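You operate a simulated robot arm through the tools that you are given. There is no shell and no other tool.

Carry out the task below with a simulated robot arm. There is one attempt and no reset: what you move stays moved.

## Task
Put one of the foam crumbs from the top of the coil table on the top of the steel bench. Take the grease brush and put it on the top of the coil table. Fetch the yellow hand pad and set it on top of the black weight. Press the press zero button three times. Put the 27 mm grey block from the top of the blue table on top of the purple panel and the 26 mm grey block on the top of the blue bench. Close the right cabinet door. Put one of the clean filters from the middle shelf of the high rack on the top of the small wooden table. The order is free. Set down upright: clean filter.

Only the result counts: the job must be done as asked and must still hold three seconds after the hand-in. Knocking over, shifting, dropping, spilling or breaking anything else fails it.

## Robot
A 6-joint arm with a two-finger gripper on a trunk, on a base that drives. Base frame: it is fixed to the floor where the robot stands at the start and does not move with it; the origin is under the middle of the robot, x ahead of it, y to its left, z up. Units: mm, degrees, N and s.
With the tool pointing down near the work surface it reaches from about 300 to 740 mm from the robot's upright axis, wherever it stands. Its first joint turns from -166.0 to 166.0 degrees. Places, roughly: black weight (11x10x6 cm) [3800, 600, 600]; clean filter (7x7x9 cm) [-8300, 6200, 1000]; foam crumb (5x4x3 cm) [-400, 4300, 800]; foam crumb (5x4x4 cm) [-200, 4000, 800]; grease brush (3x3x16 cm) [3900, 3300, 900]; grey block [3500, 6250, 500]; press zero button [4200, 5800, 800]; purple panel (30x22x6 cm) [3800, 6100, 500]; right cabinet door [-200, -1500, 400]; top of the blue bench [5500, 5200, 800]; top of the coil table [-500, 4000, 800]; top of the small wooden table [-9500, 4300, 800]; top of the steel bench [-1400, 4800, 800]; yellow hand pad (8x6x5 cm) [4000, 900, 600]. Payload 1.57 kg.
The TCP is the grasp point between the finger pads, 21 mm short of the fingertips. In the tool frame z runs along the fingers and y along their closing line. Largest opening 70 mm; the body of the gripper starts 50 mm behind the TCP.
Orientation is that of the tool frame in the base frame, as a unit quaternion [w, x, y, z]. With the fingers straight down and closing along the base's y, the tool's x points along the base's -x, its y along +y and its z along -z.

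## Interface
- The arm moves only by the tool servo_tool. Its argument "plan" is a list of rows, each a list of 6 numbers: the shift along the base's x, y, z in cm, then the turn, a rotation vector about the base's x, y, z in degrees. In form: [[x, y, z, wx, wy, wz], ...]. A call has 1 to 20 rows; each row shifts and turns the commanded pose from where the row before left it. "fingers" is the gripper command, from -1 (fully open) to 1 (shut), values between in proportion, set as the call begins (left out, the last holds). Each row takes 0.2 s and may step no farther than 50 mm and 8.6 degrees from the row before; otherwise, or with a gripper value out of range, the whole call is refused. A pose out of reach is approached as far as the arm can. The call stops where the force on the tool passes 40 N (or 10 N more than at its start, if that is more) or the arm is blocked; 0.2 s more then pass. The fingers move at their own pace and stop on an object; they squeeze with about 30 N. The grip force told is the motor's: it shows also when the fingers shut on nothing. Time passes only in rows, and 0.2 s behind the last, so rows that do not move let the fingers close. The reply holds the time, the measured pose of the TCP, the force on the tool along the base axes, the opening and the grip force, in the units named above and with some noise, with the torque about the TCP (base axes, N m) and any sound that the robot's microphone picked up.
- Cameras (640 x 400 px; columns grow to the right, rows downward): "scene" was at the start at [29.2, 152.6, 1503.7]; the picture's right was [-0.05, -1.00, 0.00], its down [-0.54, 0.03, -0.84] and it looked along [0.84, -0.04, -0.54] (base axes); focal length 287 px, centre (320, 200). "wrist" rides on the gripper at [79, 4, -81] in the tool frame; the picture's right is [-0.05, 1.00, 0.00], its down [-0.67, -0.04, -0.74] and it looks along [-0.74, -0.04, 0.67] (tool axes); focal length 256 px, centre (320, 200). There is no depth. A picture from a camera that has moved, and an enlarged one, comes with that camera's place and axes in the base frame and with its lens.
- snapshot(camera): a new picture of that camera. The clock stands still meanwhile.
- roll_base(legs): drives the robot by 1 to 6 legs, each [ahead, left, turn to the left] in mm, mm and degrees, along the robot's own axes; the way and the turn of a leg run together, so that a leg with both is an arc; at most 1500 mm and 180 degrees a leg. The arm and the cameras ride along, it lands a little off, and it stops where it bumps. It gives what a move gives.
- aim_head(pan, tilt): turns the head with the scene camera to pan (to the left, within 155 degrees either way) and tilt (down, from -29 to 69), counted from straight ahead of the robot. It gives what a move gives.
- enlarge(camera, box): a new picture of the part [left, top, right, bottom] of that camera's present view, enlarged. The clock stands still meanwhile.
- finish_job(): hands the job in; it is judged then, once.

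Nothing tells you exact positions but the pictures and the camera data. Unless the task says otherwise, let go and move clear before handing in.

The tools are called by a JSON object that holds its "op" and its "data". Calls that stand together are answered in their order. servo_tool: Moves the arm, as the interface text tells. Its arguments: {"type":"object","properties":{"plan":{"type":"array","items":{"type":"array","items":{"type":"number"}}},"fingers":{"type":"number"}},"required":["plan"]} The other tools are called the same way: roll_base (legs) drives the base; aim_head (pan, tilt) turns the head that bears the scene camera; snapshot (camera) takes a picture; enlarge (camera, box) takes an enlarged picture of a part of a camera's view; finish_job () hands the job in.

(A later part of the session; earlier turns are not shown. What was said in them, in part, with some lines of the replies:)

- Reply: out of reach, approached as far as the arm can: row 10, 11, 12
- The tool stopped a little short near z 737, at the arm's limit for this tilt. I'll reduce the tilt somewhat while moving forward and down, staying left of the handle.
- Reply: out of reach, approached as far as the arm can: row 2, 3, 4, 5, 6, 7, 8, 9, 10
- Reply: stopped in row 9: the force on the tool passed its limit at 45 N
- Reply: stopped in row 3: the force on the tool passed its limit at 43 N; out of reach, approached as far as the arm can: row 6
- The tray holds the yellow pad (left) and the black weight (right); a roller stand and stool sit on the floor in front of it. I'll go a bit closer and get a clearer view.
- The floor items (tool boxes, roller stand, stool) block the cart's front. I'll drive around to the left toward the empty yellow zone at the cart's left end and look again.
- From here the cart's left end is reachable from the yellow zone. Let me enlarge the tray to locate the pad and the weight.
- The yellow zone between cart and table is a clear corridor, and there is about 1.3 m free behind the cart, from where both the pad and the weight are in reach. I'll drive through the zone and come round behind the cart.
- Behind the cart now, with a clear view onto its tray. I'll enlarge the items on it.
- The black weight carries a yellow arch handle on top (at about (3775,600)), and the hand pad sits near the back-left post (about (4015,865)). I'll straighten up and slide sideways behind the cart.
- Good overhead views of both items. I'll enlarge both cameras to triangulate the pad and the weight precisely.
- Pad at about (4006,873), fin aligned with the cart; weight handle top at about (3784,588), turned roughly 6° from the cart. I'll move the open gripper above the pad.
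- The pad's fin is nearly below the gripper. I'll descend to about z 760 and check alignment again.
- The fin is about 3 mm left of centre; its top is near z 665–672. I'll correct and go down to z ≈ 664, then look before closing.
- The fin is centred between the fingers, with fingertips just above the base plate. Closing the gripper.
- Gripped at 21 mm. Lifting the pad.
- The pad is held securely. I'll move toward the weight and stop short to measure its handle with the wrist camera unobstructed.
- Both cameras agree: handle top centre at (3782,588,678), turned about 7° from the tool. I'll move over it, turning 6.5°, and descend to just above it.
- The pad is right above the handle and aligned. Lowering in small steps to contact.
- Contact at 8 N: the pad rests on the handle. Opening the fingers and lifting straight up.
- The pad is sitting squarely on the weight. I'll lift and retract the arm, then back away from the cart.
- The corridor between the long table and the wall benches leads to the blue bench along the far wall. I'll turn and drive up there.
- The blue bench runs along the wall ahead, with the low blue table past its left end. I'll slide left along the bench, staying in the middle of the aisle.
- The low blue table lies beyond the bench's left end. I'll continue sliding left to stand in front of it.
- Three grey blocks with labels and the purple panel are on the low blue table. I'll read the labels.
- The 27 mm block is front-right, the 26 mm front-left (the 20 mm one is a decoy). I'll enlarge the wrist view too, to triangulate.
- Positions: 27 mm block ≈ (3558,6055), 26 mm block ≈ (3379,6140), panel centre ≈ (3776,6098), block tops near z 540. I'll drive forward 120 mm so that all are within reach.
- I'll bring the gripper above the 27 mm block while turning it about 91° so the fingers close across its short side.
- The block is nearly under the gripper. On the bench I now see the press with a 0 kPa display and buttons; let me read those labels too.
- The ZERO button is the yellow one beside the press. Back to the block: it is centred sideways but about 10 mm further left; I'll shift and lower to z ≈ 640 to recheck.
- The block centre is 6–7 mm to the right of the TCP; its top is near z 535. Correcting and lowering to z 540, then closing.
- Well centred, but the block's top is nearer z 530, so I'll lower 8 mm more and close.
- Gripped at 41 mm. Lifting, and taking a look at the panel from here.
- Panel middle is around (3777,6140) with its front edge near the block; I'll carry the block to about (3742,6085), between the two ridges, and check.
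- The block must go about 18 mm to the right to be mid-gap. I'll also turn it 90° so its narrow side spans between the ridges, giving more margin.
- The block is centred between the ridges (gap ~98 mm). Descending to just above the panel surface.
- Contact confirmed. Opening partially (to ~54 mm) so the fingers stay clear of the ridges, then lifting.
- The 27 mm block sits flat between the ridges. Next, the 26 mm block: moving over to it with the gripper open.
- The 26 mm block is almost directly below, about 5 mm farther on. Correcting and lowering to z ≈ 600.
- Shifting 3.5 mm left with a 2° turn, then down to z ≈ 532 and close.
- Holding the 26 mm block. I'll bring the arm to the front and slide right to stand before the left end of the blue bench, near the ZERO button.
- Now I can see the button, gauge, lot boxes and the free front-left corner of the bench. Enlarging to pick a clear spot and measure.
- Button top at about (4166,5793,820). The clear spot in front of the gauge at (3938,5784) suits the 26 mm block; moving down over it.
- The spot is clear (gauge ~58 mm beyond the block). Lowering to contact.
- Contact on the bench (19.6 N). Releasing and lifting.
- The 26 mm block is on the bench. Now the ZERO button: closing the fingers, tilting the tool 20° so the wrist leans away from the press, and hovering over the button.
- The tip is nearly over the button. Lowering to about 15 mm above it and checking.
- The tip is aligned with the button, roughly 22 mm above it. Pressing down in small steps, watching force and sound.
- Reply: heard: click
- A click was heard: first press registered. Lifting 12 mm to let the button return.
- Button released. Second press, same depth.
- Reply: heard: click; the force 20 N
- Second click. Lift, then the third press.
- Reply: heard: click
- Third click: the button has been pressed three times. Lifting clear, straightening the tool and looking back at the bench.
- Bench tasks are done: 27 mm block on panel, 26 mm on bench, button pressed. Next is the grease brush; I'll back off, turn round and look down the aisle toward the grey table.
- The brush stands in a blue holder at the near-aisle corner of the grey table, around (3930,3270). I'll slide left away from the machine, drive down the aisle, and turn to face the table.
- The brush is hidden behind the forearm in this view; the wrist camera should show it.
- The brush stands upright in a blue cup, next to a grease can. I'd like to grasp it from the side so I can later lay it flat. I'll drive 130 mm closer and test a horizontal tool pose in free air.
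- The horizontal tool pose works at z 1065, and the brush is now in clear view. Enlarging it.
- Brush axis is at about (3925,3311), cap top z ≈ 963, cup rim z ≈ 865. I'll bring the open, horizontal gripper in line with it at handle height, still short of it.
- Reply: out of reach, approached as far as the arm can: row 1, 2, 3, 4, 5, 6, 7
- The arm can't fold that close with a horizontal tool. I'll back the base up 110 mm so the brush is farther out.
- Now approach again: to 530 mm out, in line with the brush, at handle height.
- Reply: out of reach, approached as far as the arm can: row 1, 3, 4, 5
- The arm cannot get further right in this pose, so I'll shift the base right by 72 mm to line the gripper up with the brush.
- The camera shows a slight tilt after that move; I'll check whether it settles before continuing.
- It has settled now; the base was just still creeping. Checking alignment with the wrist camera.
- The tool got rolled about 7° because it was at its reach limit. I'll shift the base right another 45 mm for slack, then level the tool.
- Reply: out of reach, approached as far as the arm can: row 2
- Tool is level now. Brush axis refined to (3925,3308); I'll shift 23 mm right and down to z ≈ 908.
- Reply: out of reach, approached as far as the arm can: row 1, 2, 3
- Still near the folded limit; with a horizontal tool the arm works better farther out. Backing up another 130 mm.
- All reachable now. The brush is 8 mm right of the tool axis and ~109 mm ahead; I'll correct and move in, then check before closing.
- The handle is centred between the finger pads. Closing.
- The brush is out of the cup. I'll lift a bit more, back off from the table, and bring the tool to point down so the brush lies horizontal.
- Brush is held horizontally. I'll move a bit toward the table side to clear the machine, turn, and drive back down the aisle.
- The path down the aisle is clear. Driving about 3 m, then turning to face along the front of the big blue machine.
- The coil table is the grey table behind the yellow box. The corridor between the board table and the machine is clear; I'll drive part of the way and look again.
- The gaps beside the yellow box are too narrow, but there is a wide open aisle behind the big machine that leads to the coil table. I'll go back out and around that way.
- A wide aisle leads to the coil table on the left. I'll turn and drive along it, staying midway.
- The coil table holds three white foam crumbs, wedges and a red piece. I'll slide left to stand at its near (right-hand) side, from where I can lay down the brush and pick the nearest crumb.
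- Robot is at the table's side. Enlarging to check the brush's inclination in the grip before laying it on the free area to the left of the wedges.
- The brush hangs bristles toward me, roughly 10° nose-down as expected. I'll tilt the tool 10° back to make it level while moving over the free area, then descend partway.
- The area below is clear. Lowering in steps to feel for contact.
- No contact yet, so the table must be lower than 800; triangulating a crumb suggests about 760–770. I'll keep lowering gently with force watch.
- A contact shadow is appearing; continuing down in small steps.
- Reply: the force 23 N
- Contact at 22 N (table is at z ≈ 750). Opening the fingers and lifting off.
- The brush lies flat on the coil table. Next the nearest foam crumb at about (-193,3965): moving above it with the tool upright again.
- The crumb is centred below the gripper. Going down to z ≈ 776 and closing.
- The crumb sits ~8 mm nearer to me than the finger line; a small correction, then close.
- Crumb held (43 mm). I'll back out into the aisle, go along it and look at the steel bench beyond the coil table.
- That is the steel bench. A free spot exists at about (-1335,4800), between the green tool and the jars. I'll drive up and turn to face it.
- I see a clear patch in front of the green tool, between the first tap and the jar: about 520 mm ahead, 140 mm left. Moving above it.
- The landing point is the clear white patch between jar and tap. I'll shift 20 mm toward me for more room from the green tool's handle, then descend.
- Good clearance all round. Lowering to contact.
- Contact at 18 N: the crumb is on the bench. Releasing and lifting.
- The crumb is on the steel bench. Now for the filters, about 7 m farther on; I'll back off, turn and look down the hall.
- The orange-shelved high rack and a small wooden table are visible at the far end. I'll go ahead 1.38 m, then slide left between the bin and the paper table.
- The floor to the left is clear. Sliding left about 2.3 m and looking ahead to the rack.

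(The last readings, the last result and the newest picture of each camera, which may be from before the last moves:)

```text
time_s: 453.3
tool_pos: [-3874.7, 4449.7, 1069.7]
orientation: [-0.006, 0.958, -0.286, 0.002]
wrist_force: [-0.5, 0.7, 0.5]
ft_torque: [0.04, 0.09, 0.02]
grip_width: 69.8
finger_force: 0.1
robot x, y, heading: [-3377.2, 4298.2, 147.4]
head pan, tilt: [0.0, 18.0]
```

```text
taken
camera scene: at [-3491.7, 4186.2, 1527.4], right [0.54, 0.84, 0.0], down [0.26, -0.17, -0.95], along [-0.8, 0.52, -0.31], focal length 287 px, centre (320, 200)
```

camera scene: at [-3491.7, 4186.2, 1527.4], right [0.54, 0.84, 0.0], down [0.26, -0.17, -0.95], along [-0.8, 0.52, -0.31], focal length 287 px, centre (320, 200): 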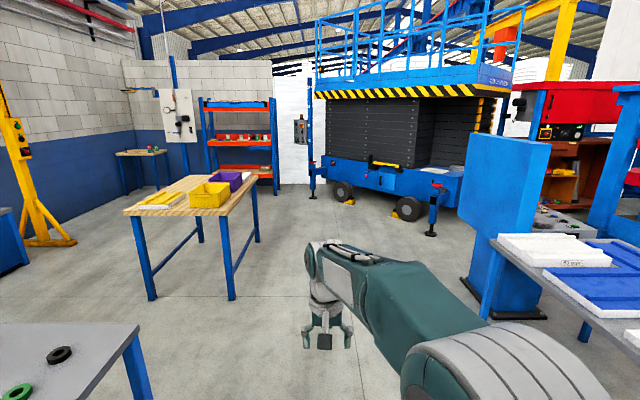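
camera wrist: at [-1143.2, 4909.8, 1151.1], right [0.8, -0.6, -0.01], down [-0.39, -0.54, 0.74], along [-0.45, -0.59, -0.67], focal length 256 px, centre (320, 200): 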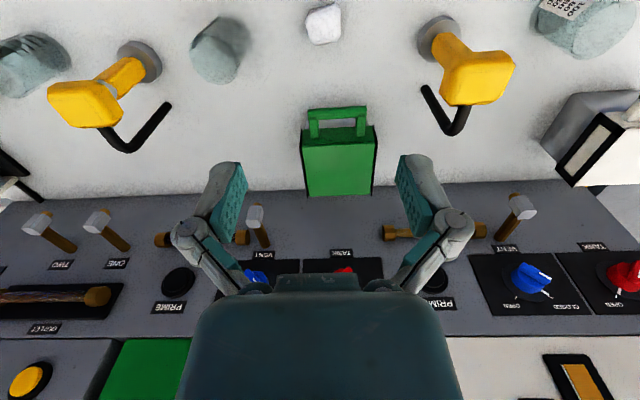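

Rack ahead beyond the wood table; the scissor lift is to its right. I'll drive up the gap between them and stop before the rack.

{"op": "roll_base", "data": {"legs": [[0, 0, -1], [1450, 90, 0], [1450, 90, 0], [850, 0, 0]]}}

{"op": "aim_head", "data": {"pan": 30, "tilt": 20}}

{"op": "snapshot", "data": {"camera": "scene"}}

```text
time_s: 471.8
tool_pos: [-7115.3, 6356.8, 1069.6]
orientation: [-0.005, 0.957, -0.289, 0.004]
wrist_force: [0.3, -0.5, -0.7]
ft_torque: [0.06, 0.0, -0.01]
grip_width: 69.9
finger_force: 0.0
robot x, y, heading: [-6619.4, 6199.5, 146.6]
head pan, tilt: [0.0, 18.0]
```

```text
time_s: 472.8
tool_pos: [-7115.7, 6357.5, 1069.3]
orientation: [-0.005, 0.958, -0.288, 0.002]
wrist_force: [-0.9, 0.0, 0.6]
ft_torque: [-0.02, 0.02, 0.0]
grip_width: 70.0
finger_force: 0.0
robot x, y, heading: [-6620.4, 6198.7, 146.7]
head pan, tilt: [30.0, 20.0]
```

```text
taken
camera scene: at [-6750.2, 6045.5, 1524.1], right [0.06, 1.0, 0.0], down [0.34, -0.02, -0.94], along [-0.94, 0.05, -0.34], focal length 287 px, centre (320, 200)
```

scene: 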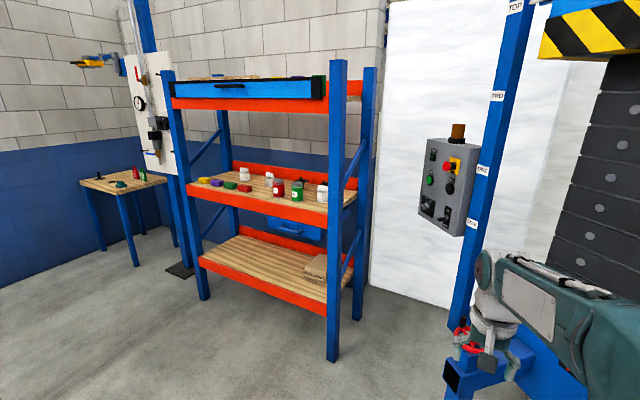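

The rack is in clear view with several items on its middle shelf. Enlarging.

{"op": "enlarge", "data": {"camera": "scene", "box": [180, 150, 360, 230]}}

{"op": "enlarge", "data": {"camera": "scene", "box": [60, 130, 200, 280]}}

```text
3.56 times, centred on (270, 190) of scene
camera zoom: at [-6750.2, 6045.5, 1524.1], right [0.06, 1.0, 0.0], down [0.34, -0.02, -0.94], along [-0.94, 0.05, -0.34], focal length 1022 px, centre (498, 236)
```

zoom: 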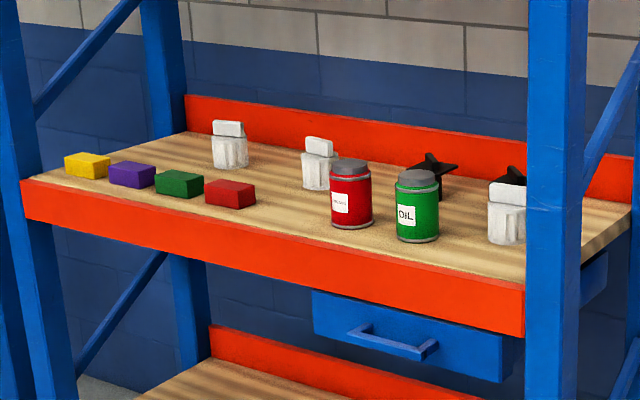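

```text
2.67 times, centred on (130, 205) of scene
camera zoom: at [-6750.2, 6045.5, 1524.1], right [0.06, 1.0, 0.0], down [0.34, -0.02, -0.94], along [-0.94, 0.05, -0.34], focal length 766 px, centre (827, 187)
```

zoom: 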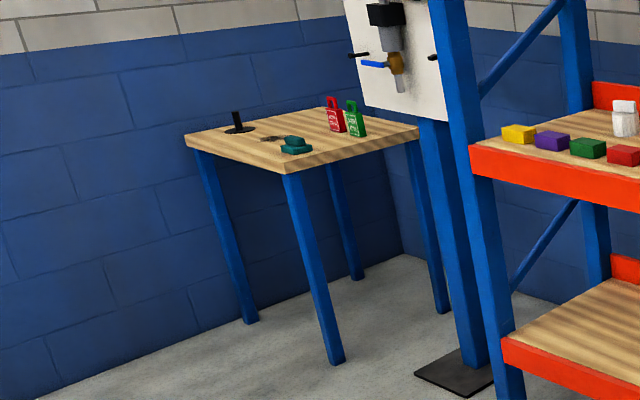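

The clean filters are the white-capped clear pieces; the right-most one near (-8278,6145) stands well in front. I'll move over in front of the right part of the rack.

{"op": "roll_base", "data": {"legs": [[150, 0, 0], [0, 860, 0], [300, 0, 0]]}}

{"op": "aim_head", "data": {"pan": 0, "tilt": 30}}

{"op": "snapshot", "data": {"camera": "scene"}}

{"op": "snapshot", "data": {"camera": "wrist"}}

```text
time_s: 480.0
tool_pos: [-7969.7, 5891.1, 1070.0]
orientation: [-0.006, 0.956, -0.293, 0.002]
wrist_force: [0.3, 0.1, -0.1]
ft_torque: [0.05, 0.02, 0.01]
grip_width: 69.9
finger_force: 0.1
robot x, y, heading: [-7473.7, 5729.0, 146.1]
head pan, tilt: [30.0, 20.0]
```

```text
time_s: 480.9
tool_pos: [-7970.6, 5890.0, 1069.0]
orientation: [-0.006, 0.956, -0.294, 0.001]
wrist_force: [0.8, -1.0, -1.0]
ft_torque: [-0.01, -0.02, 0.03]
grip_width: 70.1
finger_force: 0.1
robot x, y, heading: [-7472.2, 5728.2, 146.2]
head pan, tilt: [0.0, 30.0]
```

```text
taken
camera scene: at [-7590.2, 5619.1, 1508.1], right [0.56, 0.83, 0.0], down [0.42, -0.28, -0.87], along [-0.72, 0.48, -0.5], focal length 287 px, centre (320, 200)
```

scene: 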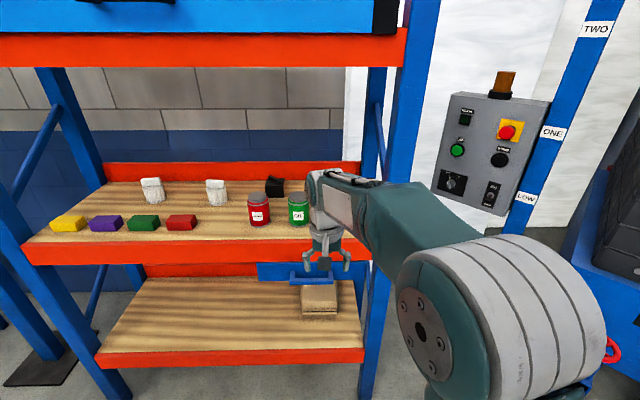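

```text
taken
camera wrist: at [-7906.8, 5842.3, 1152.2], right [-0.6, -0.8, -0.01], down [-0.54, 0.4, 0.74], along [-0.59, 0.46, -0.67], focal length 256 px, centre (320, 200)
```

wrist: 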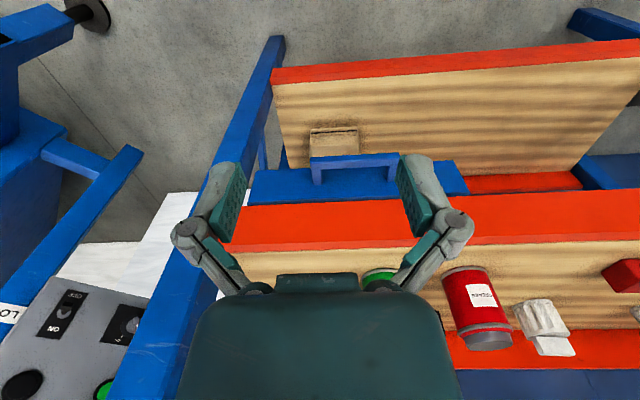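

Facing the rack now. Enlarging the filters for their shape.

{"op": "enlarge", "data": {"camera": "scene", "box": [130, 160, 320, 240]}}

{"op": "enlarge", "data": {"camera": "scene", "box": [190, 165, 250, 215]}}

```text
3.37 times, centred on (225, 200) of scene
camera zoom: at [-7590.2, 5619.1, 1508.1], right [0.56, 0.83, 0.0], down [0.42, -0.28, -0.87], along [-0.72, 0.48, -0.5], focal length 968 px, centre (640, 200)
```

zoom: 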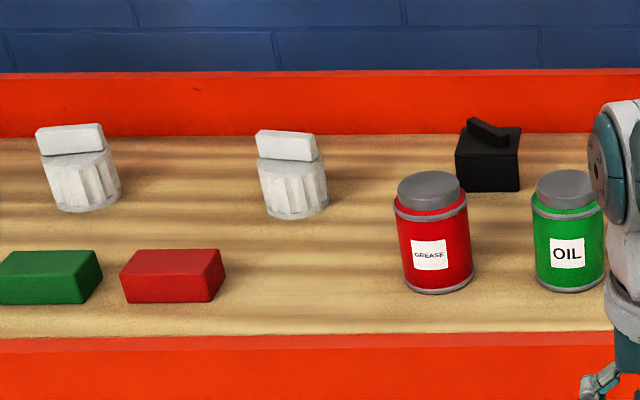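

```text
8.00 times, centred on (220, 190) of scene
camera zoom: at [-7590.2, 5619.1, 1508.1], right [0.56, 0.83, 0.0], down [0.42, -0.28, -0.87], along [-0.72, 0.48, -0.5], focal length 2300 px, centre (1120, 280)
```

zoom: 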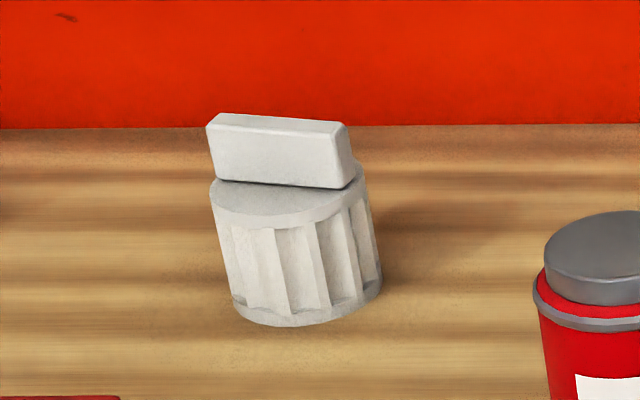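

The filter is a 7 cm cylinder with a bar handle on top, so I'll grip that bar across its thin side. The middle filter's handle triangulates to (-8587,5822,1031). First raising the arm and turning the gripper by about -97° here in free space.

{"op": "servo_tool", "data": {"plan": [[0, 0, 0.7, 0, 0, -8.1], [0, 0, 0.7, 0, 0, -8.1], [0, 0, 0.7, 0, 0, -8.1], [0, 0, 0.7, 0, 0, -8.1], [0, 0, 0.7, 0, 0, -8.1], [0, 0, 0.7, 0, 0, -8.1], [0, 0, 0.7, 0, 0, -8.1], [0, 0, 0.7, 0, 0, -8.1], [0, 0, 0.7, 0, 0, -8.1], [0, 0, 0.7, 0, 0, -8.1], [0, 0, 0.5, 0, 0, -8.1], [0, 0, 0.5, 0, 0, -8.1]], "fingers": -1}}

{"op": "roll_base", "data": {"legs": [[0, 438, 0]]}}

{"op": "snapshot", "data": {"camera": "scene"}}

{"op": "snapshot", "data": {"camera": "wrist"}}

```text
time_s: 483.5
tool_pos: [-7969.3, 5891.3, 1150.0]
orientation: [0.002, -0.41, 0.912, -0.005]
wrist_force: [0.9, -1.6, -0.4]
ft_torque: [0.0, -0.04, 0.01]
grip_width: 69.8
finger_force: 0.1
robot x, y, heading: [-7474.2, 5729.0, 146.5]
head pan, tilt: [0.0, 30.0]
```

```text
time_s: 486.2
tool_pos: [-8210.7, 5534.4, 1150.7]
orientation: [0.001, -0.411, 0.912, -0.007]
wrist_force: [-0.4, -0.3, 0.0]
ft_torque: [0.02, -0.05, -0.01]
grip_width: 70.0
finger_force: 0.1
robot x, y, heading: [-7721.0, 5368.5, 146.0]
head pan, tilt: [0.0, 30.0]
```

```text
taken
camera scene: at [-7830.6, 5263.2, 1508.7], right [0.56, 0.83, 0.0], down [0.41, -0.28, -0.87], along [-0.72, 0.48, -0.5], focal length 287 px, centre (320, 200)
```

scene: 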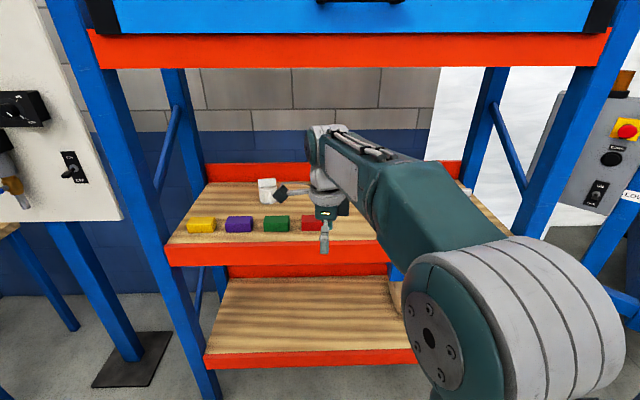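

```text
taken
camera wrist: at [-8266.8, 5478.9, 1233.0], right [-0.71, 0.7, -0.01], down [0.46, 0.48, 0.74], along [0.53, 0.52, -0.67], focal length 256 px, centre (320, 200)
```

wrist: 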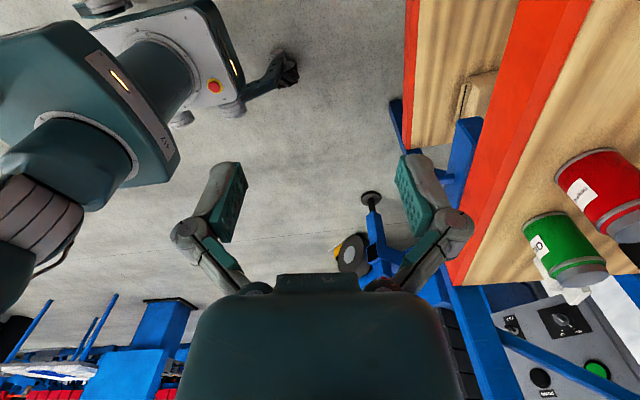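

The gripper is about 28 mm left of the filter's line, at safe height (z 1150, above the filters and below the top beam). Driving forward 325 mm so it enters the shelf bay.

{"op": "roll_base", "data": {"legs": [[325, 0, 0]]}}

{"op": "snapshot", "data": {"camera": "scene"}}

{"op": "snapshot", "data": {"camera": "wrist"}}

```text
time_s: 488.4
tool_pos: [-8481.6, 5710.0, 1150.4]
orientation: [0.002, -0.412, 0.911, -0.005]
wrist_force: [0.5, 0.5, 0.3]
ft_torque: [-0.02, 0.01, 0.03]
grip_width: 70.1
finger_force: 0.0
robot x, y, heading: [-7986.5, 5546.5, 146.2]
head pan, tilt: [0.0, 30.0]
```

```text
taken
camera scene: at [-8100.6, 5439.3, 1508.2], right [0.56, 0.83, 0.0], down [0.42, -0.28, -0.87], along [-0.72, 0.48, -0.5], focal length 287 px, centre (320, 200)
```

scene: 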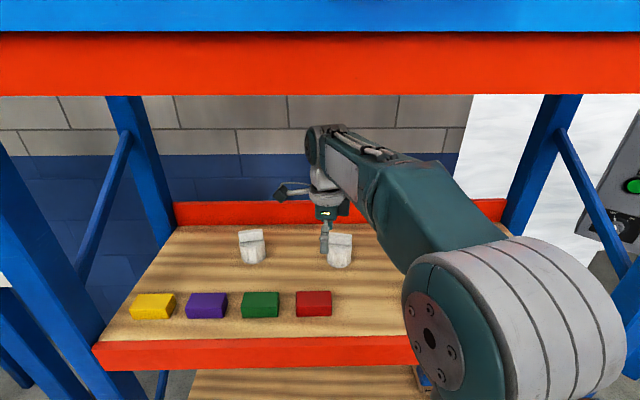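

```text
taken
camera wrist: at [-8537.0, 5653.7, 1232.7], right [-0.72, 0.7, -0.01], down [0.46, 0.48, 0.75], along [0.53, 0.53, -0.67], focal length 256 px, centre (320, 200)
```

wrist: 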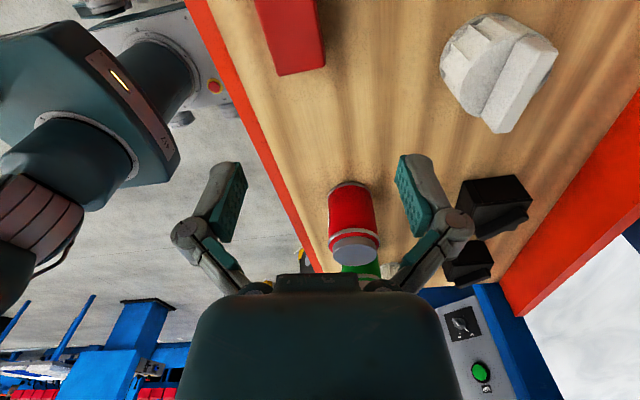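

The filter shows well in the wrist view: handle top ≈ (-8583,5813,1045), axis heading around 40–49°. Moving above it.

{"op": "servo_tool", "data": {"plan": [[-2.53, 2.57, 0, 0, 0, 0], [-2.53, 2.57, 0, 0, 0, 0], [-2.53, 2.57, 0, 0, 0, 0], [-2.53, 2.57, 0, 0, 0, 0]]}}

{"op": "snapshot", "data": {"camera": "wrist"}}

{"op": "enlarge", "data": {"camera": "scene", "box": [220, 110, 420, 290]}}

```text
time_s: 489.4
tool_pos: [-8582.2, 5812.4, 1151.2]
orientation: [0.003, -0.414, 0.91, -0.005]
wrist_force: [0.5, -1.0, 1.2]
ft_torque: [0.01, 0.05, 0.01]
grip_width: 70.1
finger_force: 0.0
robot x, y, heading: [-7985.0, 5551.6, 146.1]
head pan, tilt: [0.0, 30.0]
```

```text
taken
camera wrist: at [-8638.6, 5755.8, 1232.8], right [-0.72, 0.7, -0.01], down [0.46, 0.48, 0.75], along [0.53, 0.53, -0.67], focal length 256 px, centre (320, 200)
```

wrist: 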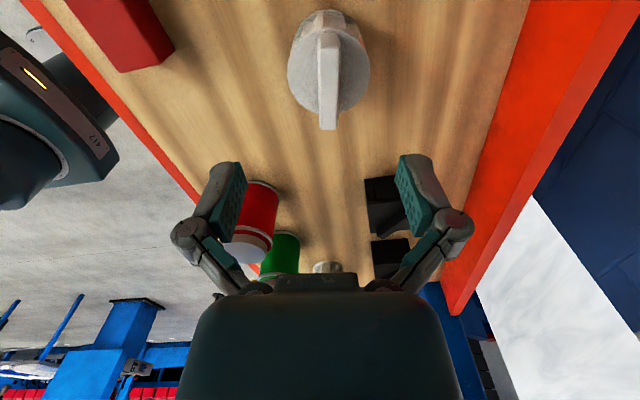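

```text
2.22 times, centred on (320, 200) of scene
camera zoom: at [-8101.8, 5439.3, 1508.1], right [0.56, 0.83, 0.0], down [0.42, -0.28, -0.87], along [-0.72, 0.48, -0.5], focal length 639 px, centre (320, 200)
```

zoom: 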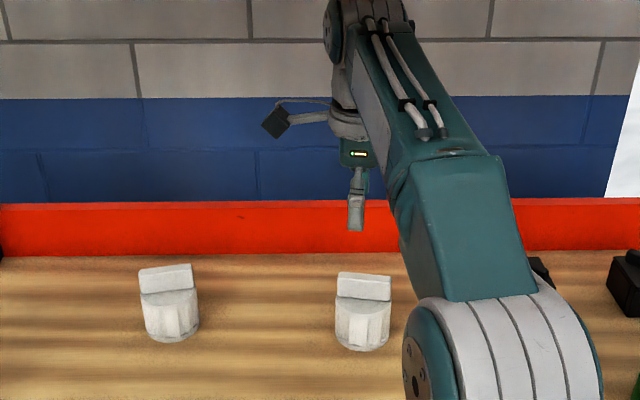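

The handle is now aligned with the tool's x axis. Enlarging for precise measurement.

{"op": "enlarge", "data": {"camera": "wrist", "box": [260, 0, 400, 150]}}

```text
2.67 times, centred on (330, 75) of wrist
camera zoom: at [-8638.6, 5755.8, 1232.8], right [-0.72, 0.7, -0.01], down [0.46, 0.48, 0.75], along [0.53, 0.53, -0.67], focal length 683 px, centre (293, 533)
```

zoom: 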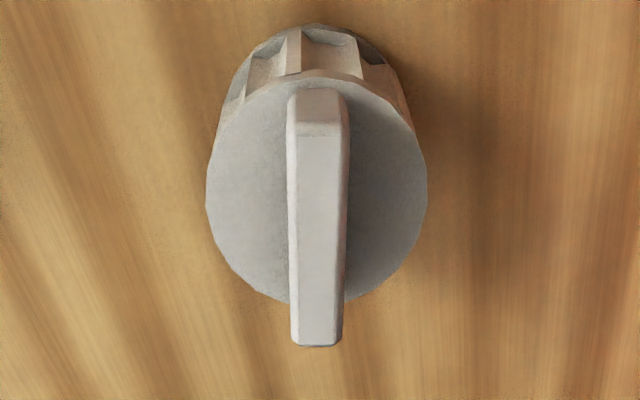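

Handle: ~60 mm long, 15 mm thick, top z ≈ 1045, base of handle z ≈ 1008. I'll correct by (2, 13) mm and lower to z ≈ 1036, keeping the fingertips above the body.

{"op": "servo_tool", "data": {"plan": [[0.21, 1.32, -2, 0, 0, 0], [0, 0, -3, 0, 0, 0], [0, 0, -3, 0, 0, 0], [0, 0, -2.2, 0, 0, 0], [0, 0, 0, 0, 0, 0]]}}

{"op": "snapshot", "data": {"camera": "wrist"}}

{"op": "enlarge", "data": {"camera": "scene", "box": [220, 110, 420, 290]}}

```text
time_s: 490.6
tool_pos: [-8580.8, 5824.5, 1048.0]
orientation: [0.002, -0.412, 0.911, -0.005]
wrist_force: [0.1, 0.7, 0.1]
ft_torque: [0.01, 0.02, -0.01]
grip_width: 69.9
finger_force: 0.0
robot x, y, heading: [-7985.8, 5546.2, 146.0]
head pan, tilt: [0.0, 30.0]
```

```text
taken
camera wrist: at [-8636.5, 5769.5, 1130.6], right [-0.72, 0.7, -0.01], down [0.46, 0.48, 0.75], along [0.53, 0.53, -0.67], focal length 256 px, centre (320, 200)
```

wrist: 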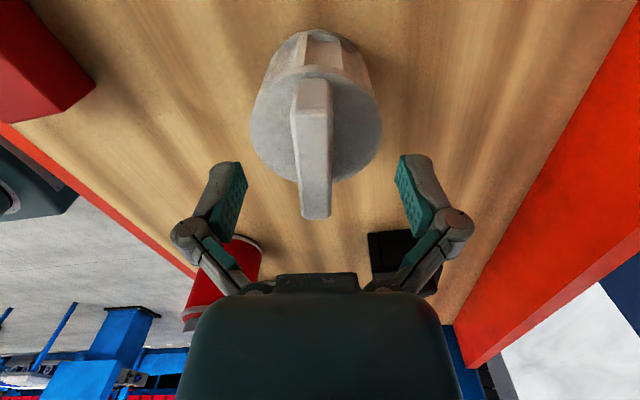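

```text
2.22 times, centred on (320, 200) of scene
camera zoom: at [-8101.7, 5439.1, 1508.1], right [0.56, 0.83, 0.0], down [0.42, -0.28, -0.87], along [-0.72, 0.48, -0.5], focal length 639 px, centre (320, 200)
```

zoom: 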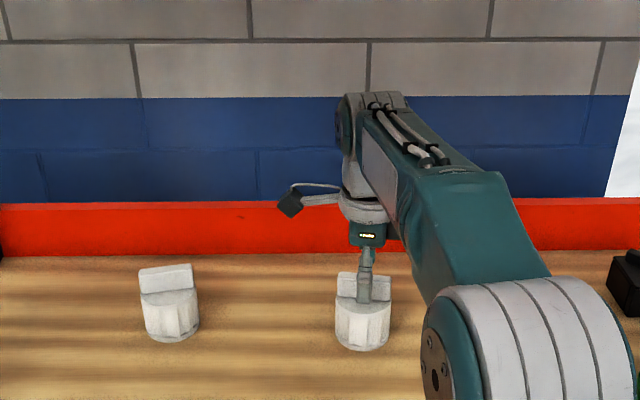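

Well centred; 2–3 mm sideways correction and 12 mm further down, then close.

{"op": "servo_tool", "data": {"plan": [[0.2, -0.2, -0.7, 0, 0, 0], [0, 0, -0.5, 0, 0, 0], [0, 0, 0, 0, 0, 0]]}}

{"op": "servo_tool", "data": {"plan": [[0, 0, 0, 0, 0, 0], [0, 0, 0, 0, 0, 0], [0, 0, 0, 0, 0, 0]], "fingers": 1}}

{"op": "snapshot", "data": {"camera": "wrist"}}

```text
time_s: 491.4
tool_pos: [-8578.4, 5822.5, 1036.4]
orientation: [0.003, -0.412, 0.911, -0.004]
wrist_force: [0.0, 0.5, 0.2]
ft_torque: [0.0, -0.04, 0.02]
grip_width: 69.9
finger_force: 0.0
robot x, y, heading: [-7987.4, 5549.5, 146.3]
head pan, tilt: [0.0, 30.0]
```

```text
time_s: 492.1
tool_pos: [-8578.1, 5823.2, 1038.7]
orientation: [0.001, -0.413, 0.911, -0.003]
wrist_force: [0.0, 0.2, 22.1]
ft_torque: [-0.05, -0.01, -0.08]
grip_width: 15.2
finger_force: 29.8
robot x, y, heading: [-7988.0, 5549.6, 146.3]
head pan, tilt: [0.0, 30.0]
```

```text
taken
camera wrist: at [-8633.8, 5767.0, 1121.0], right [-0.72, 0.7, -0.01], down [0.46, 0.48, 0.74], along [0.52, 0.53, -0.67], focal length 256 px, centre (320, 200)
```

wrist: 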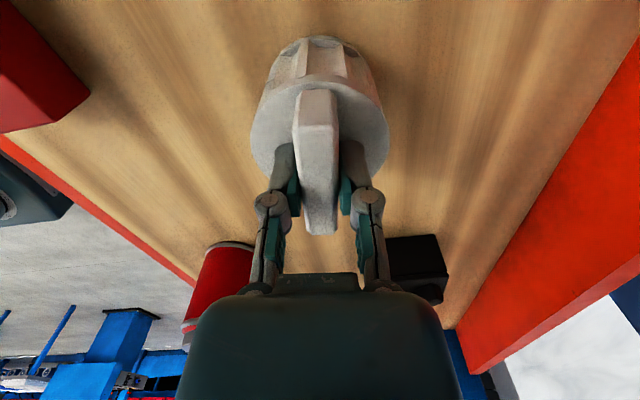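

Gripped firmly on the 15 mm bar. Lifting 110 mm straight up.

{"op": "servo_tool", "data": {"plan": [[0, 0, 1, 0, 0, 0], [0, 0, 2, 0, 0, 0], [0, 0, 3, 0, 0, 0], [0, 0, 3, 0, 0, 0], [0, 0, 2, 0, 0, 0]]}}

{"op": "snapshot", "data": {"camera": "wrist"}}

{"op": "snapshot", "data": {"camera": "scene"}}

```text
time_s: 493.4
tool_pos: [-8577.3, 5823.3, 1146.1]
orientation: [0.003, -0.412, 0.911, -0.005]
wrist_force: [2.0, 0.1, -0.3]
ft_torque: [-0.02, -0.02, -0.02]
grip_width: 15.3
finger_force: 30.3
robot x, y, heading: [-7987.6, 5548.6, 146.3]
head pan, tilt: [0.0, 30.0]
```

```text
taken
camera wrist: at [-8634.8, 5767.6, 1228.6], right [-0.72, 0.7, -0.01], down [0.46, 0.48, 0.75], along [0.53, 0.53, -0.67], focal length 256 px, centre (320, 200)
```

wrist: 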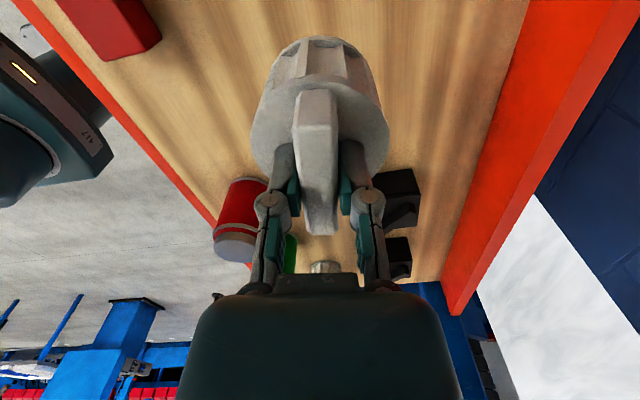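

```text
taken
camera scene: at [-8101.9, 5439.2, 1508.1], right [0.56, 0.83, 0.0], down [0.42, -0.28, -0.87], along [-0.72, 0.48, -0.5], focal length 287 px, centre (320, 200)
```

scene: 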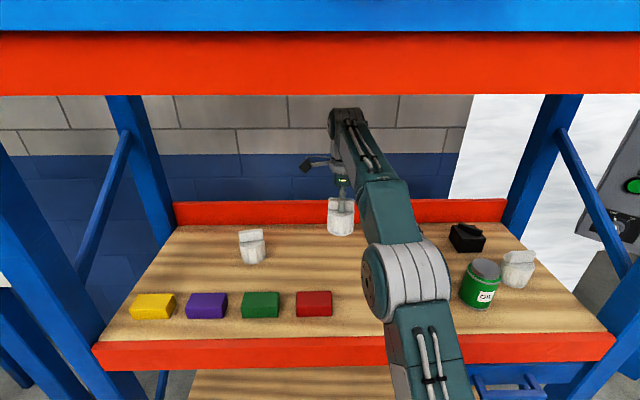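

The filter is up and clear of its neighbours. Backing straight out of the rack, then looking toward the small wooden table on the left.

{"op": "roll_base", "data": {"legs": [[-600, 0, 0]]}}

{"op": "aim_head", "data": {"pan": 50, "tilt": 25}}

{"op": "snapshot", "data": {"camera": "scene"}}

{"op": "snapshot", "data": {"camera": "wrist"}}

```text
time_s: 496.7
tool_pos: [-8090.1, 5496.1, 1147.2]
orientation: [0.002, -0.413, 0.911, -0.005]
wrist_force: [-0.4, 0.7, -1.7]
ft_torque: [0.0, 0.0, -0.01]
grip_width: 15.1
finger_force: 30.2
robot x, y, heading: [-7496.4, 5221.6, 145.8]
head pan, tilt: [0.0, 30.0]
```

```text
time_s: 497.9
tool_pos: [-8089.3, 5496.7, 1148.9]
orientation: [0.002, -0.412, 0.911, -0.005]
wrist_force: [-0.6, -0.9, -0.7]
ft_torque: [0.01, 0.01, 0.01]
grip_width: 15.3
finger_force: 30.0
robot x, y, heading: [-7499.4, 5219.9, 146.2]
head pan, tilt: [50.0, 25.0]
```

```text
taken
camera scene: at [-7626.6, 5036.2, 1516.0], right [-0.28, 0.96, 0.0], down [0.41, 0.12, -0.91], along [-0.87, -0.25, -0.42], focal length 287 px, centre (320, 200)
```

scene: 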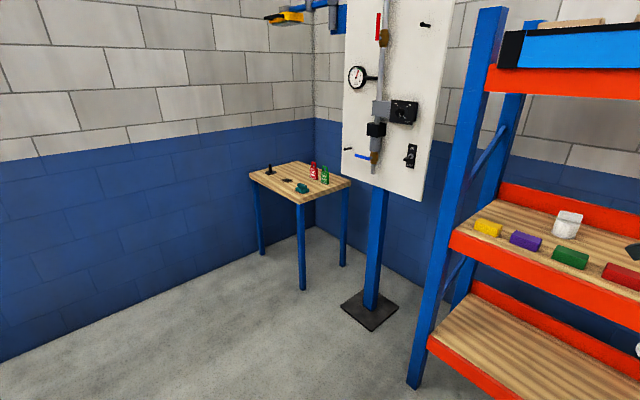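

```text
taken
camera wrist: at [-8145.5, 5440.2, 1229.7], right [-0.72, 0.7, -0.01], down [0.46, 0.48, 0.75], along [0.53, 0.53, -0.67], focal length 256 px, centre (320, 200)
```

wrist: 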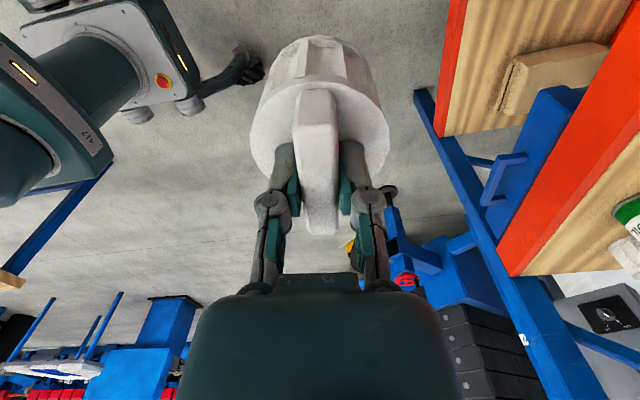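

The small wooden table stands in the corner; the floor before it is clear. Enlarging its top to find a free spot.

{"op": "enlarge", "data": {"camera": "scene", "box": [240, 150, 360, 215]}}

{"op": "roll_base", "data": {"legs": [[0, 850, 0], [0, 800, 0]]}}

{"op": "aim_head", "data": {"pan": 0, "tilt": 35}}

{"op": "snapshot", "data": {"camera": "scene"}}

```text
5.33 times, centred on (300, 182) of scene
camera zoom: at [-7626.6, 5036.2, 1516.0], right [-0.28, 0.96, 0.0], down [0.41, 0.12, -0.91], along [-0.87, -0.25, -0.42], focal length 1533 px, centre (427, 293)
```

zoom: 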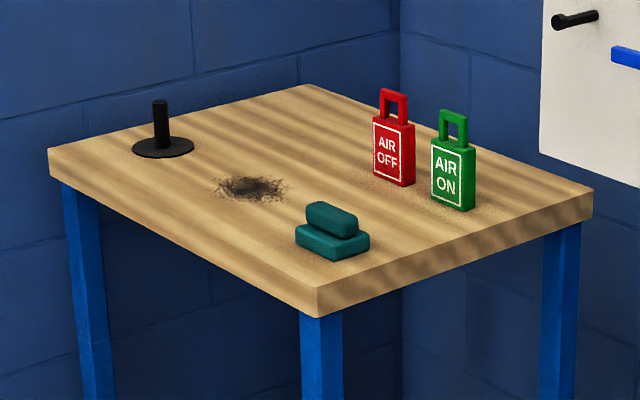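

```text
time_s: 506.2
tool_pos: [-8998.1, 4118.8, 1147.7]
orientation: [0.002, -0.417, 0.909, -0.005]
wrist_force: [1.5, -0.7, -0.8]
ft_torque: [-0.02, -0.02, 0.02]
grip_width: 14.9
finger_force: 29.9
robot x, y, heading: [-8404.5, 3845.6, 146.7]
head pan, tilt: [50.0, 25.0]
```

```text
time_s: 507.4
tool_pos: [-8997.7, 4116.4, 1148.0]
orientation: [0.002, -0.417, 0.909, -0.005]
wrist_force: [0.3, 0.3, -0.9]
ft_torque: [0.0, 0.0, -0.01]
grip_width: 15.4
finger_force: 29.9
robot x, y, heading: [-8408.4, 3849.7, 146.9]
head pan, tilt: [0.0, 35.0]
```

```text
taken
camera scene: at [-8516.8, 3737.0, 1500.3], right [0.55, 0.84, 0.0], down [0.48, -0.31, -0.82], along [-0.68, 0.45, -0.57], focal length 287 px, centre (320, 200)
```

scene: 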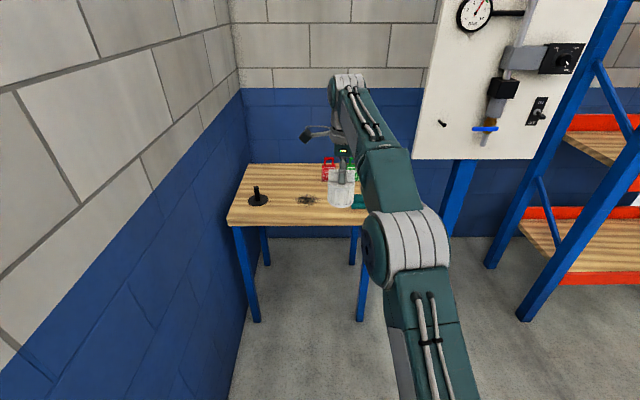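

A clear spot lies at the table's front, between the stain and the teal block, around (-9317,4287). Driving forward 380 mm to bring it in reach.

{"op": "roll_base", "data": {"legs": [[380, 0, 0]]}}

{"op": "aim_head", "data": {"pan": 0, "tilt": 42}}

{"op": "snapshot", "data": {"camera": "scene"}}

{"op": "snapshot", "data": {"camera": "wrist"}}

```text
time_s: 509.8
tool_pos: [-9317.0, 4324.4, 1147.7]
orientation: [0.002, -0.418, 0.908, -0.003]
wrist_force: [-0.3, -0.6, -0.9]
ft_torque: [-0.01, 0.01, 0.02]
grip_width: 15.3
finger_force: 29.6
robot x, y, heading: [-8722.7, 4054.9, 146.9]
head pan, tilt: [0.0, 35.0]
```

```text
time_s: 510.5
tool_pos: [-9317.2, 4324.5, 1148.5]
orientation: [0.003, -0.418, 0.908, -0.004]
wrist_force: [1.1, -0.4, -0.1]
ft_torque: [-0.02, 0.0, 0.01]
grip_width: 15.4
finger_force: 30.5
robot x, y, heading: [-8722.9, 4055.6, 146.8]
head pan, tilt: [0.0, 42.0]
```

```text
taken
camera scene: at [-8831.8, 3943.0, 1489.9], right [0.55, 0.84, 0.0], down [0.56, -0.37, -0.74], along [-0.62, 0.41, -0.67], focal length 287 px, centre (320, 200)
```

scene: 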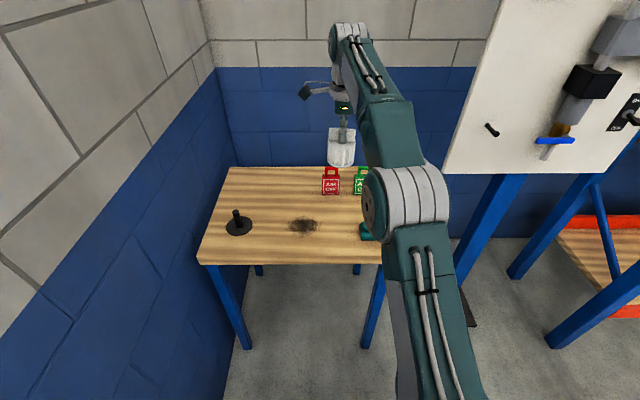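

```text
taken
camera wrist: at [-9372.3, 4267.8, 1231.0], right [-0.72, 0.69, -0.01], down [0.46, 0.49, 0.75], along [0.52, 0.54, -0.67], focal length 256 px, centre (320, 200)
```

wrist: 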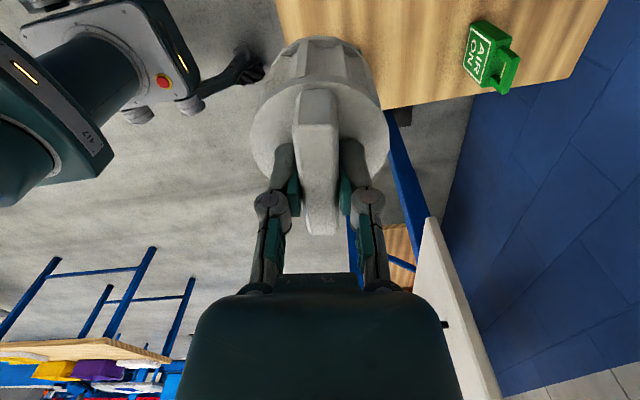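

I need the table's front edge more accurately; enlarging both views.

{"op": "enlarge", "data": {"camera": "scene", "box": [190, 150, 400, 280]}}

{"op": "enlarge", "data": {"camera": "wrist", "box": [240, 0, 440, 120]}}

```text
3.05 times, centred on (295, 215) of scene
camera zoom: at [-8831.8, 3943.0, 1489.9], right [0.55, 0.84, 0.0], down [0.56, -0.37, -0.74], along [-0.62, 0.41, -0.67], focal length 876 px, centre (396, 154)
```

zoom: 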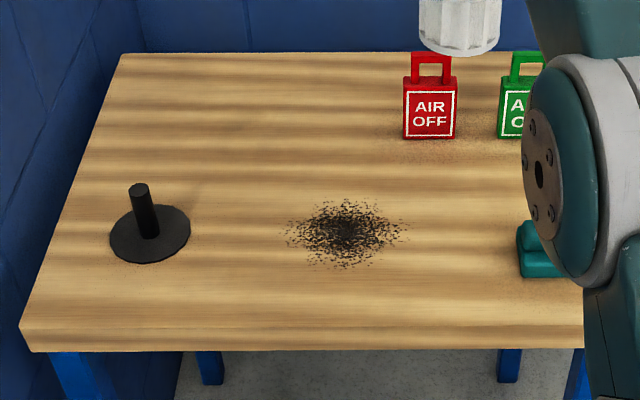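

```text
3.20 times, centred on (340, 60) of wrist
camera zoom: at [-9372.3, 4267.8, 1231.0], right [-0.72, 0.69, -0.01], down [0.46, 0.49, 0.75], along [0.52, 0.54, -0.67], focal length 819 px, centre (256, 648)
```

zoom: 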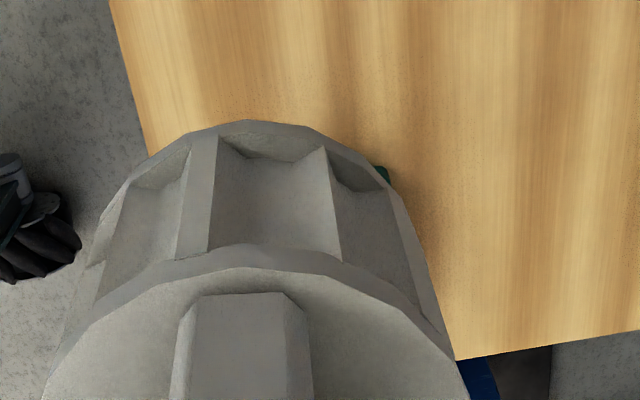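

The table's front edge is ~65 mm behind the current drop point; I'll shift about 18 mm so the filter lands midway between the stain and the teal block, ~75 mm in from the edge, and descend.

{"op": "servo_tool", "data": {"plan": [[0, 0.9, -3.5, 0, 0, 0], [0, 0.9, -3.5, 0, 0, 0], [0, 0, -4, 0, 0, 0], [0, 0, -4, 0, 0, 0], [0, 0, -4, 0, 0, 0], [0, 0, -4, 0, 0, 0], [0, 0, -3.5, 0, 0, 0]]}}

{"op": "snapshot", "data": {"camera": "wrist"}}

{"op": "enlarge", "data": {"camera": "scene", "box": [190, 150, 430, 290]}}

```text
time_s: 512.1
tool_pos: [-9315.8, 4341.2, 882.4]
orientation: [0.002, -0.417, 0.909, -0.003]
wrist_force: [0.3, -0.6, -0.5]
ft_torque: [0.01, 0.06, -0.03]
grip_width: 15.2
finger_force: 30.6
robot x, y, heading: [-8718.9, 4058.9, 146.9]
head pan, tilt: [0.0, 42.0]
```

```text
taken
camera wrist: at [-9371.2, 4284.9, 965.1], right [-0.72, 0.69, -0.01], down [0.46, 0.49, 0.75], along [0.52, 0.54, -0.67], focal length 256 px, centre (320, 200)
```

wrist: 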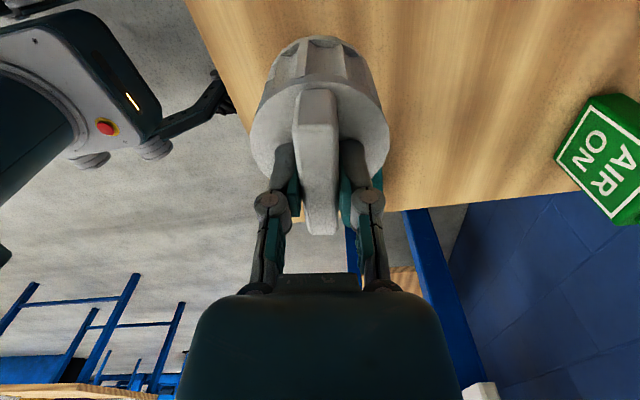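

```text
2.67 times, centred on (310, 220) of scene
camera zoom: at [-8831.8, 3943.0, 1489.8], right [0.55, 0.84, 0.0], down [0.56, -0.37, -0.74], along [-0.62, 0.41, -0.67], focal length 766 px, centre (347, 147)
```

zoom: 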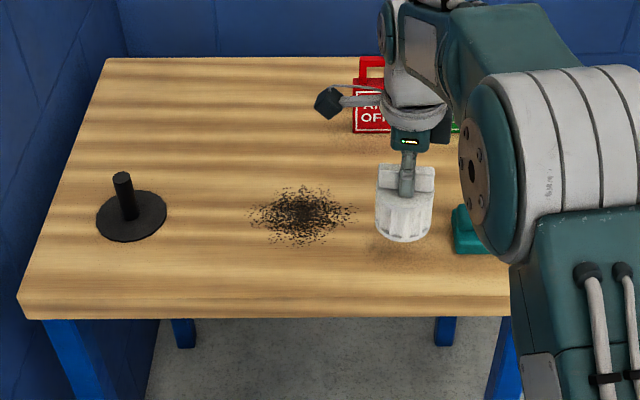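

Good clearance on both sides. Lowering gently to contact.

{"op": "servo_tool", "data": {"plan": [[0, 0, -1.5, 0, 0, 0], [0, 0, -0.8, 0, 0, 0], [0, 0, -0.4, 0, 0, 0], [0, 0, -0.3, 0, 0, 0], [0, 0, 0, 0, 0, 0]]}}

```text
time_s: 513.3
tool_pos: [-9316.7, 4342.8, 853.6]
orientation: [0.002, -0.418, 0.909, -0.004]
wrist_force: [0.0, -0.4, -1.3]
ft_torque: [0.01, -0.03, 0.0]
grip_width: 15.1
finger_force: 30.0
robot x, y, heading: [-8723.1, 4054.7, 146.7]
head pan, tilt: [0.0, 42.0]
```

{"op": "servo_tool", "data": {"plan": [[0, 0, -0.4, 0, 0, 0], [0, 0, -0.3, 0, 0, 0], [0, 0, -0.3, 0, 0, 0], [0, 0, 0, 0, 0, 0]]}}

```text
time_s: 514.3
tool_pos: [-9316.0, 4342.3, 844.5]
orientation: [0.002, -0.418, 0.908, -0.003]
wrist_force: [-0.1, -0.6, -0.7]
ft_torque: [-0.01, 0.0, 0.01]
grip_width: 15.2
finger_force: 29.8
robot x, y, heading: [-8721.7, 4056.9, 146.8]
head pan, tilt: [0.0, 42.0]
```

{"op": "servo_tool", "data": {"plan": [[0, 0, -0.3, 0, 0, 0], [0, 0, -0.3, 0, 0, 0], [0, 0, -0.2, 0, 0, 0], [0, 0, 0, 0, 0, 0]]}}

{"op": "enlarge", "data": {"camera": "scene", "box": [260, 170, 400, 270]}}

```text
time_s: 515.3
tool_pos: [-9315.8, 4342.6, 838.5]
orientation: [0.0, -0.418, 0.909, -0.002]
wrist_force: [4.7, -1.9, 26.0]
ft_torque: [-0.01, -0.13, 0.05]
grip_width: 15.4
finger_force: 29.7
robot x, y, heading: [-8722.9, 4056.7, 147.0]
head pan, tilt: [0.0, 42.0]
```

```text
4.00 times, centred on (330, 220) of scene
camera zoom: at [-8829.4, 3942.2, 1490.0], right [0.55, 0.84, 0.0], down [0.56, -0.37, -0.74], along [-0.62, 0.41, -0.67], focal length 1150 px, centre (280, 120)
```

zoom: 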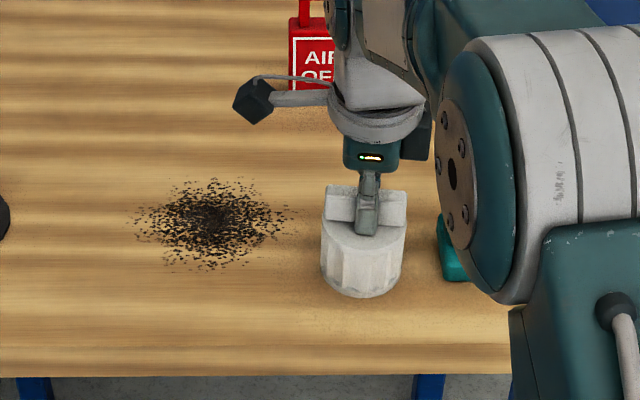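

The filter is standing on the table (26 N). Easing off 1 mm, opening, then lifting straight up.

{"op": "servo_tool", "data": {"plan": [[0, 0, 0.15, 0, 0, 0], [0, 0, 0, 0, 0, 0]]}}

{"op": "servo_tool", "data": {"plan": [[0, 0, 0, 0, 0, 0], [0, 0, 0, 0, 0, 0], [0, 0, 0, 0, 0, 0]], "fingers": -1}}

{"op": "servo_tool", "data": {"plan": [[0, 0, 1, 0, 0, 0], [0, 0, 2.5, 0, 0, 0], [0, 0, 4, 0, 0, 0], [0, 0, 4, 0, 0, 0], [0, 0, 4, 0, 0, 0]]}}

{"op": "snapshot", "data": {"camera": "wrist"}}

{"op": "enlarge", "data": {"camera": "scene", "box": [190, 130, 430, 290]}}

```text
time_s: 515.9
tool_pos: [-9317.1, 4343.2, 838.3]
orientation: [0.002, -0.418, 0.908, -0.002]
wrist_force: [-1.4, 0.2, 24.8]
ft_torque: [-0.02, 0.19, -0.03]
grip_width: 15.4
finger_force: 30.0
robot x, y, heading: [-8727.2, 4058.2, 147.0]
head pan, tilt: [0.0, 42.0]
```

```text
time_s: 516.7
tool_pos: [-9316.4, 4342.7, 836.5]
orientation: [0.003, -0.418, 0.908, -0.005]
wrist_force: [0.0, 0.8, 0.2]
ft_torque: [-0.02, -0.03, 0.0]
grip_width: 69.9
finger_force: 0.0
robot x, y, heading: [-8722.2, 4056.2, 147.0]
head pan, tilt: [0.0, 42.0]
```

```text
time_s: 517.9
tool_pos: [-9315.1, 4342.4, 993.2]
orientation: [0.001, -0.418, 0.908, -0.004]
wrist_force: [0.4, -0.9, -0.1]
ft_torque: [0.03, -0.03, -0.04]
grip_width: 70.0
finger_force: 0.0
robot x, y, heading: [-8727.5, 4053.6, 147.1]
head pan, tilt: [0.0, 42.0]
```

```text
taken
camera wrist: at [-9371.7, 4285.3, 1075.2], right [-0.72, 0.69, -0.01], down [0.45, 0.49, 0.75], along [0.52, 0.54, -0.67], focal length 256 px, centre (320, 200)
```

wrist: 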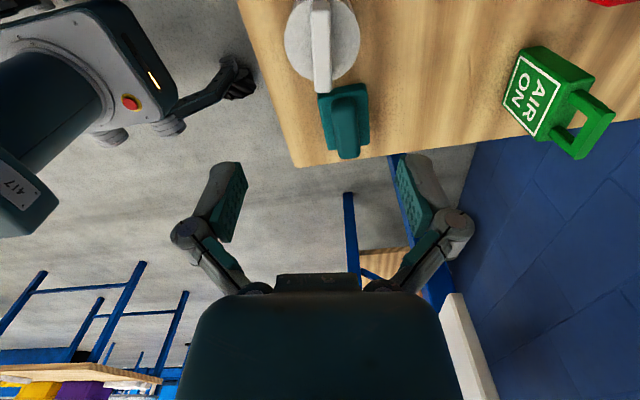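

```text
2.50 times, centred on (310, 210) of scene
camera zoom: at [-8831.6, 3943.1, 1489.8], right [0.55, 0.84, 0.0], down [0.56, -0.37, -0.74], along [-0.62, 0.41, -0.67], focal length 719 px, centre (345, 175)
```

zoom: 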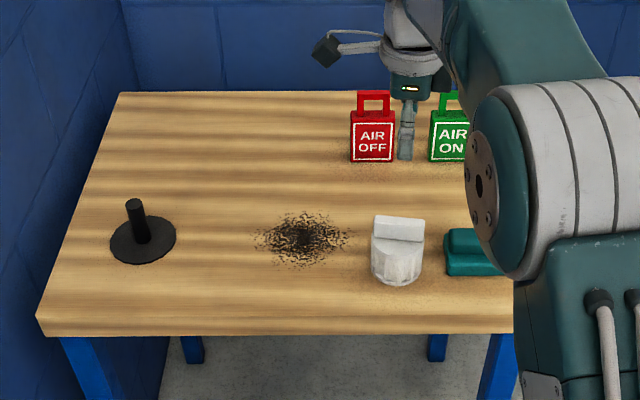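

The filter stands upright on the small wooden table with clearance all round. I'll back away to be clear and take a last look.

{"op": "roll_base", "data": {"legs": [[-350, 0, 0]]}}

{"op": "aim_head", "data": {"pan": 10, "tilt": 32}}

{"op": "enlarge", "data": {"camera": "scene", "box": [200, 120, 440, 280]}}

```text
time_s: 520.2
tool_pos: [-9024.3, 4150.8, 993.2]
orientation: [0.002, -0.419, 0.908, -0.004]
wrist_force: [0.1, -0.1, -0.3]
ft_torque: [-0.03, 0.03, -0.01]
grip_width: 69.7
finger_force: 0.0
robot x, y, heading: [-8430.1, 3861.3, 147.4]
head pan, tilt: [0.0, 42.0]
```

```text
time_s: 520.9
tool_pos: [-9024.5, 4150.0, 993.1]
orientation: [0.002, -0.419, 0.908, -0.003]
wrist_force: [-0.8, -0.5, 0.3]
ft_torque: [0.0, 0.02, 0.03]
grip_width: 70.1
finger_force: 0.0
robot x, y, heading: [-8432.3, 3865.2, 146.7]
head pan, tilt: [10.0, 32.0]
```

```text
2.50 times, centred on (320, 200) of scene
camera zoom: at [-8551.2, 3741.7, 1504.9], right [0.39, 0.92, 0.0], down [0.49, -0.21, -0.85], along [-0.78, 0.33, -0.53], focal length 719 px, centre (320, 200)
```

zoom: 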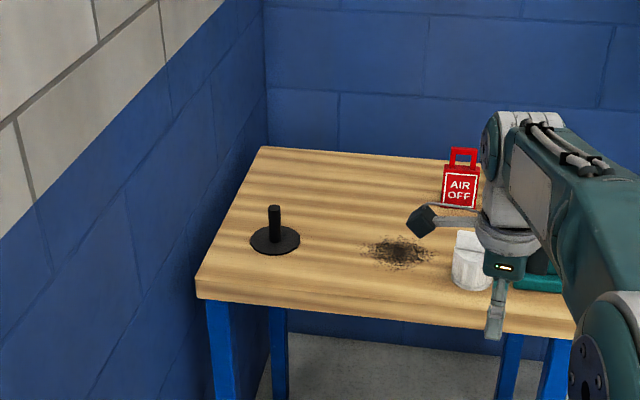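

The filter is still standing upright, and the gripper is empty and clear of the table. Every part of the job is done:
- **Cabinet door:** closed.
- **Hand pad:** on the black weight.
- **Grey blocks:** the 27 mm block is on the purple panel and the 26 mm block is on the blue bench.
- **Zero button:** pressed three times.
- **Brush:** on the coil table.
- **Foam crumb:** on the steel bench.
- **Clean filter:** upright on the small wooden table.

I'm handing in now.

{"op": "finish_job", "data": {}}

```text
The job is handed in.
```

I did all eight parts of the job and handed it in; the result of the judging hasn't come back.

- **Cabinet door:** I slid the right door shut until it hit its stop (about 45 N). The picture afterwards shows it closed.
- **Hand pad:** it rests on the black weight's handle, and I let go of it there.
- **Grey blocks:** the 27 mm block is on the purple panel, between its two ridges. The 26 mm block is on the blue bench, in front of the gauge.
- **Press zero button:** pressed three times, with a click heard each time.
- **Grease brush:** lying flat on the coil table.
- **Foam crumb:** one crumb moved from the coil table to the steel bench. I recognised that bench by its listed place; nothing on it names it.
- **Clean filter:** taken from the middle shelf of the high rack. It was standing upright on the small wooden table in the last picture before hand-in.

In the pictures I took along the way, I saw nothing else knocked over or moved. I checked each object when I set it down, but did not go back for a second look at the earlier ones before handing in.
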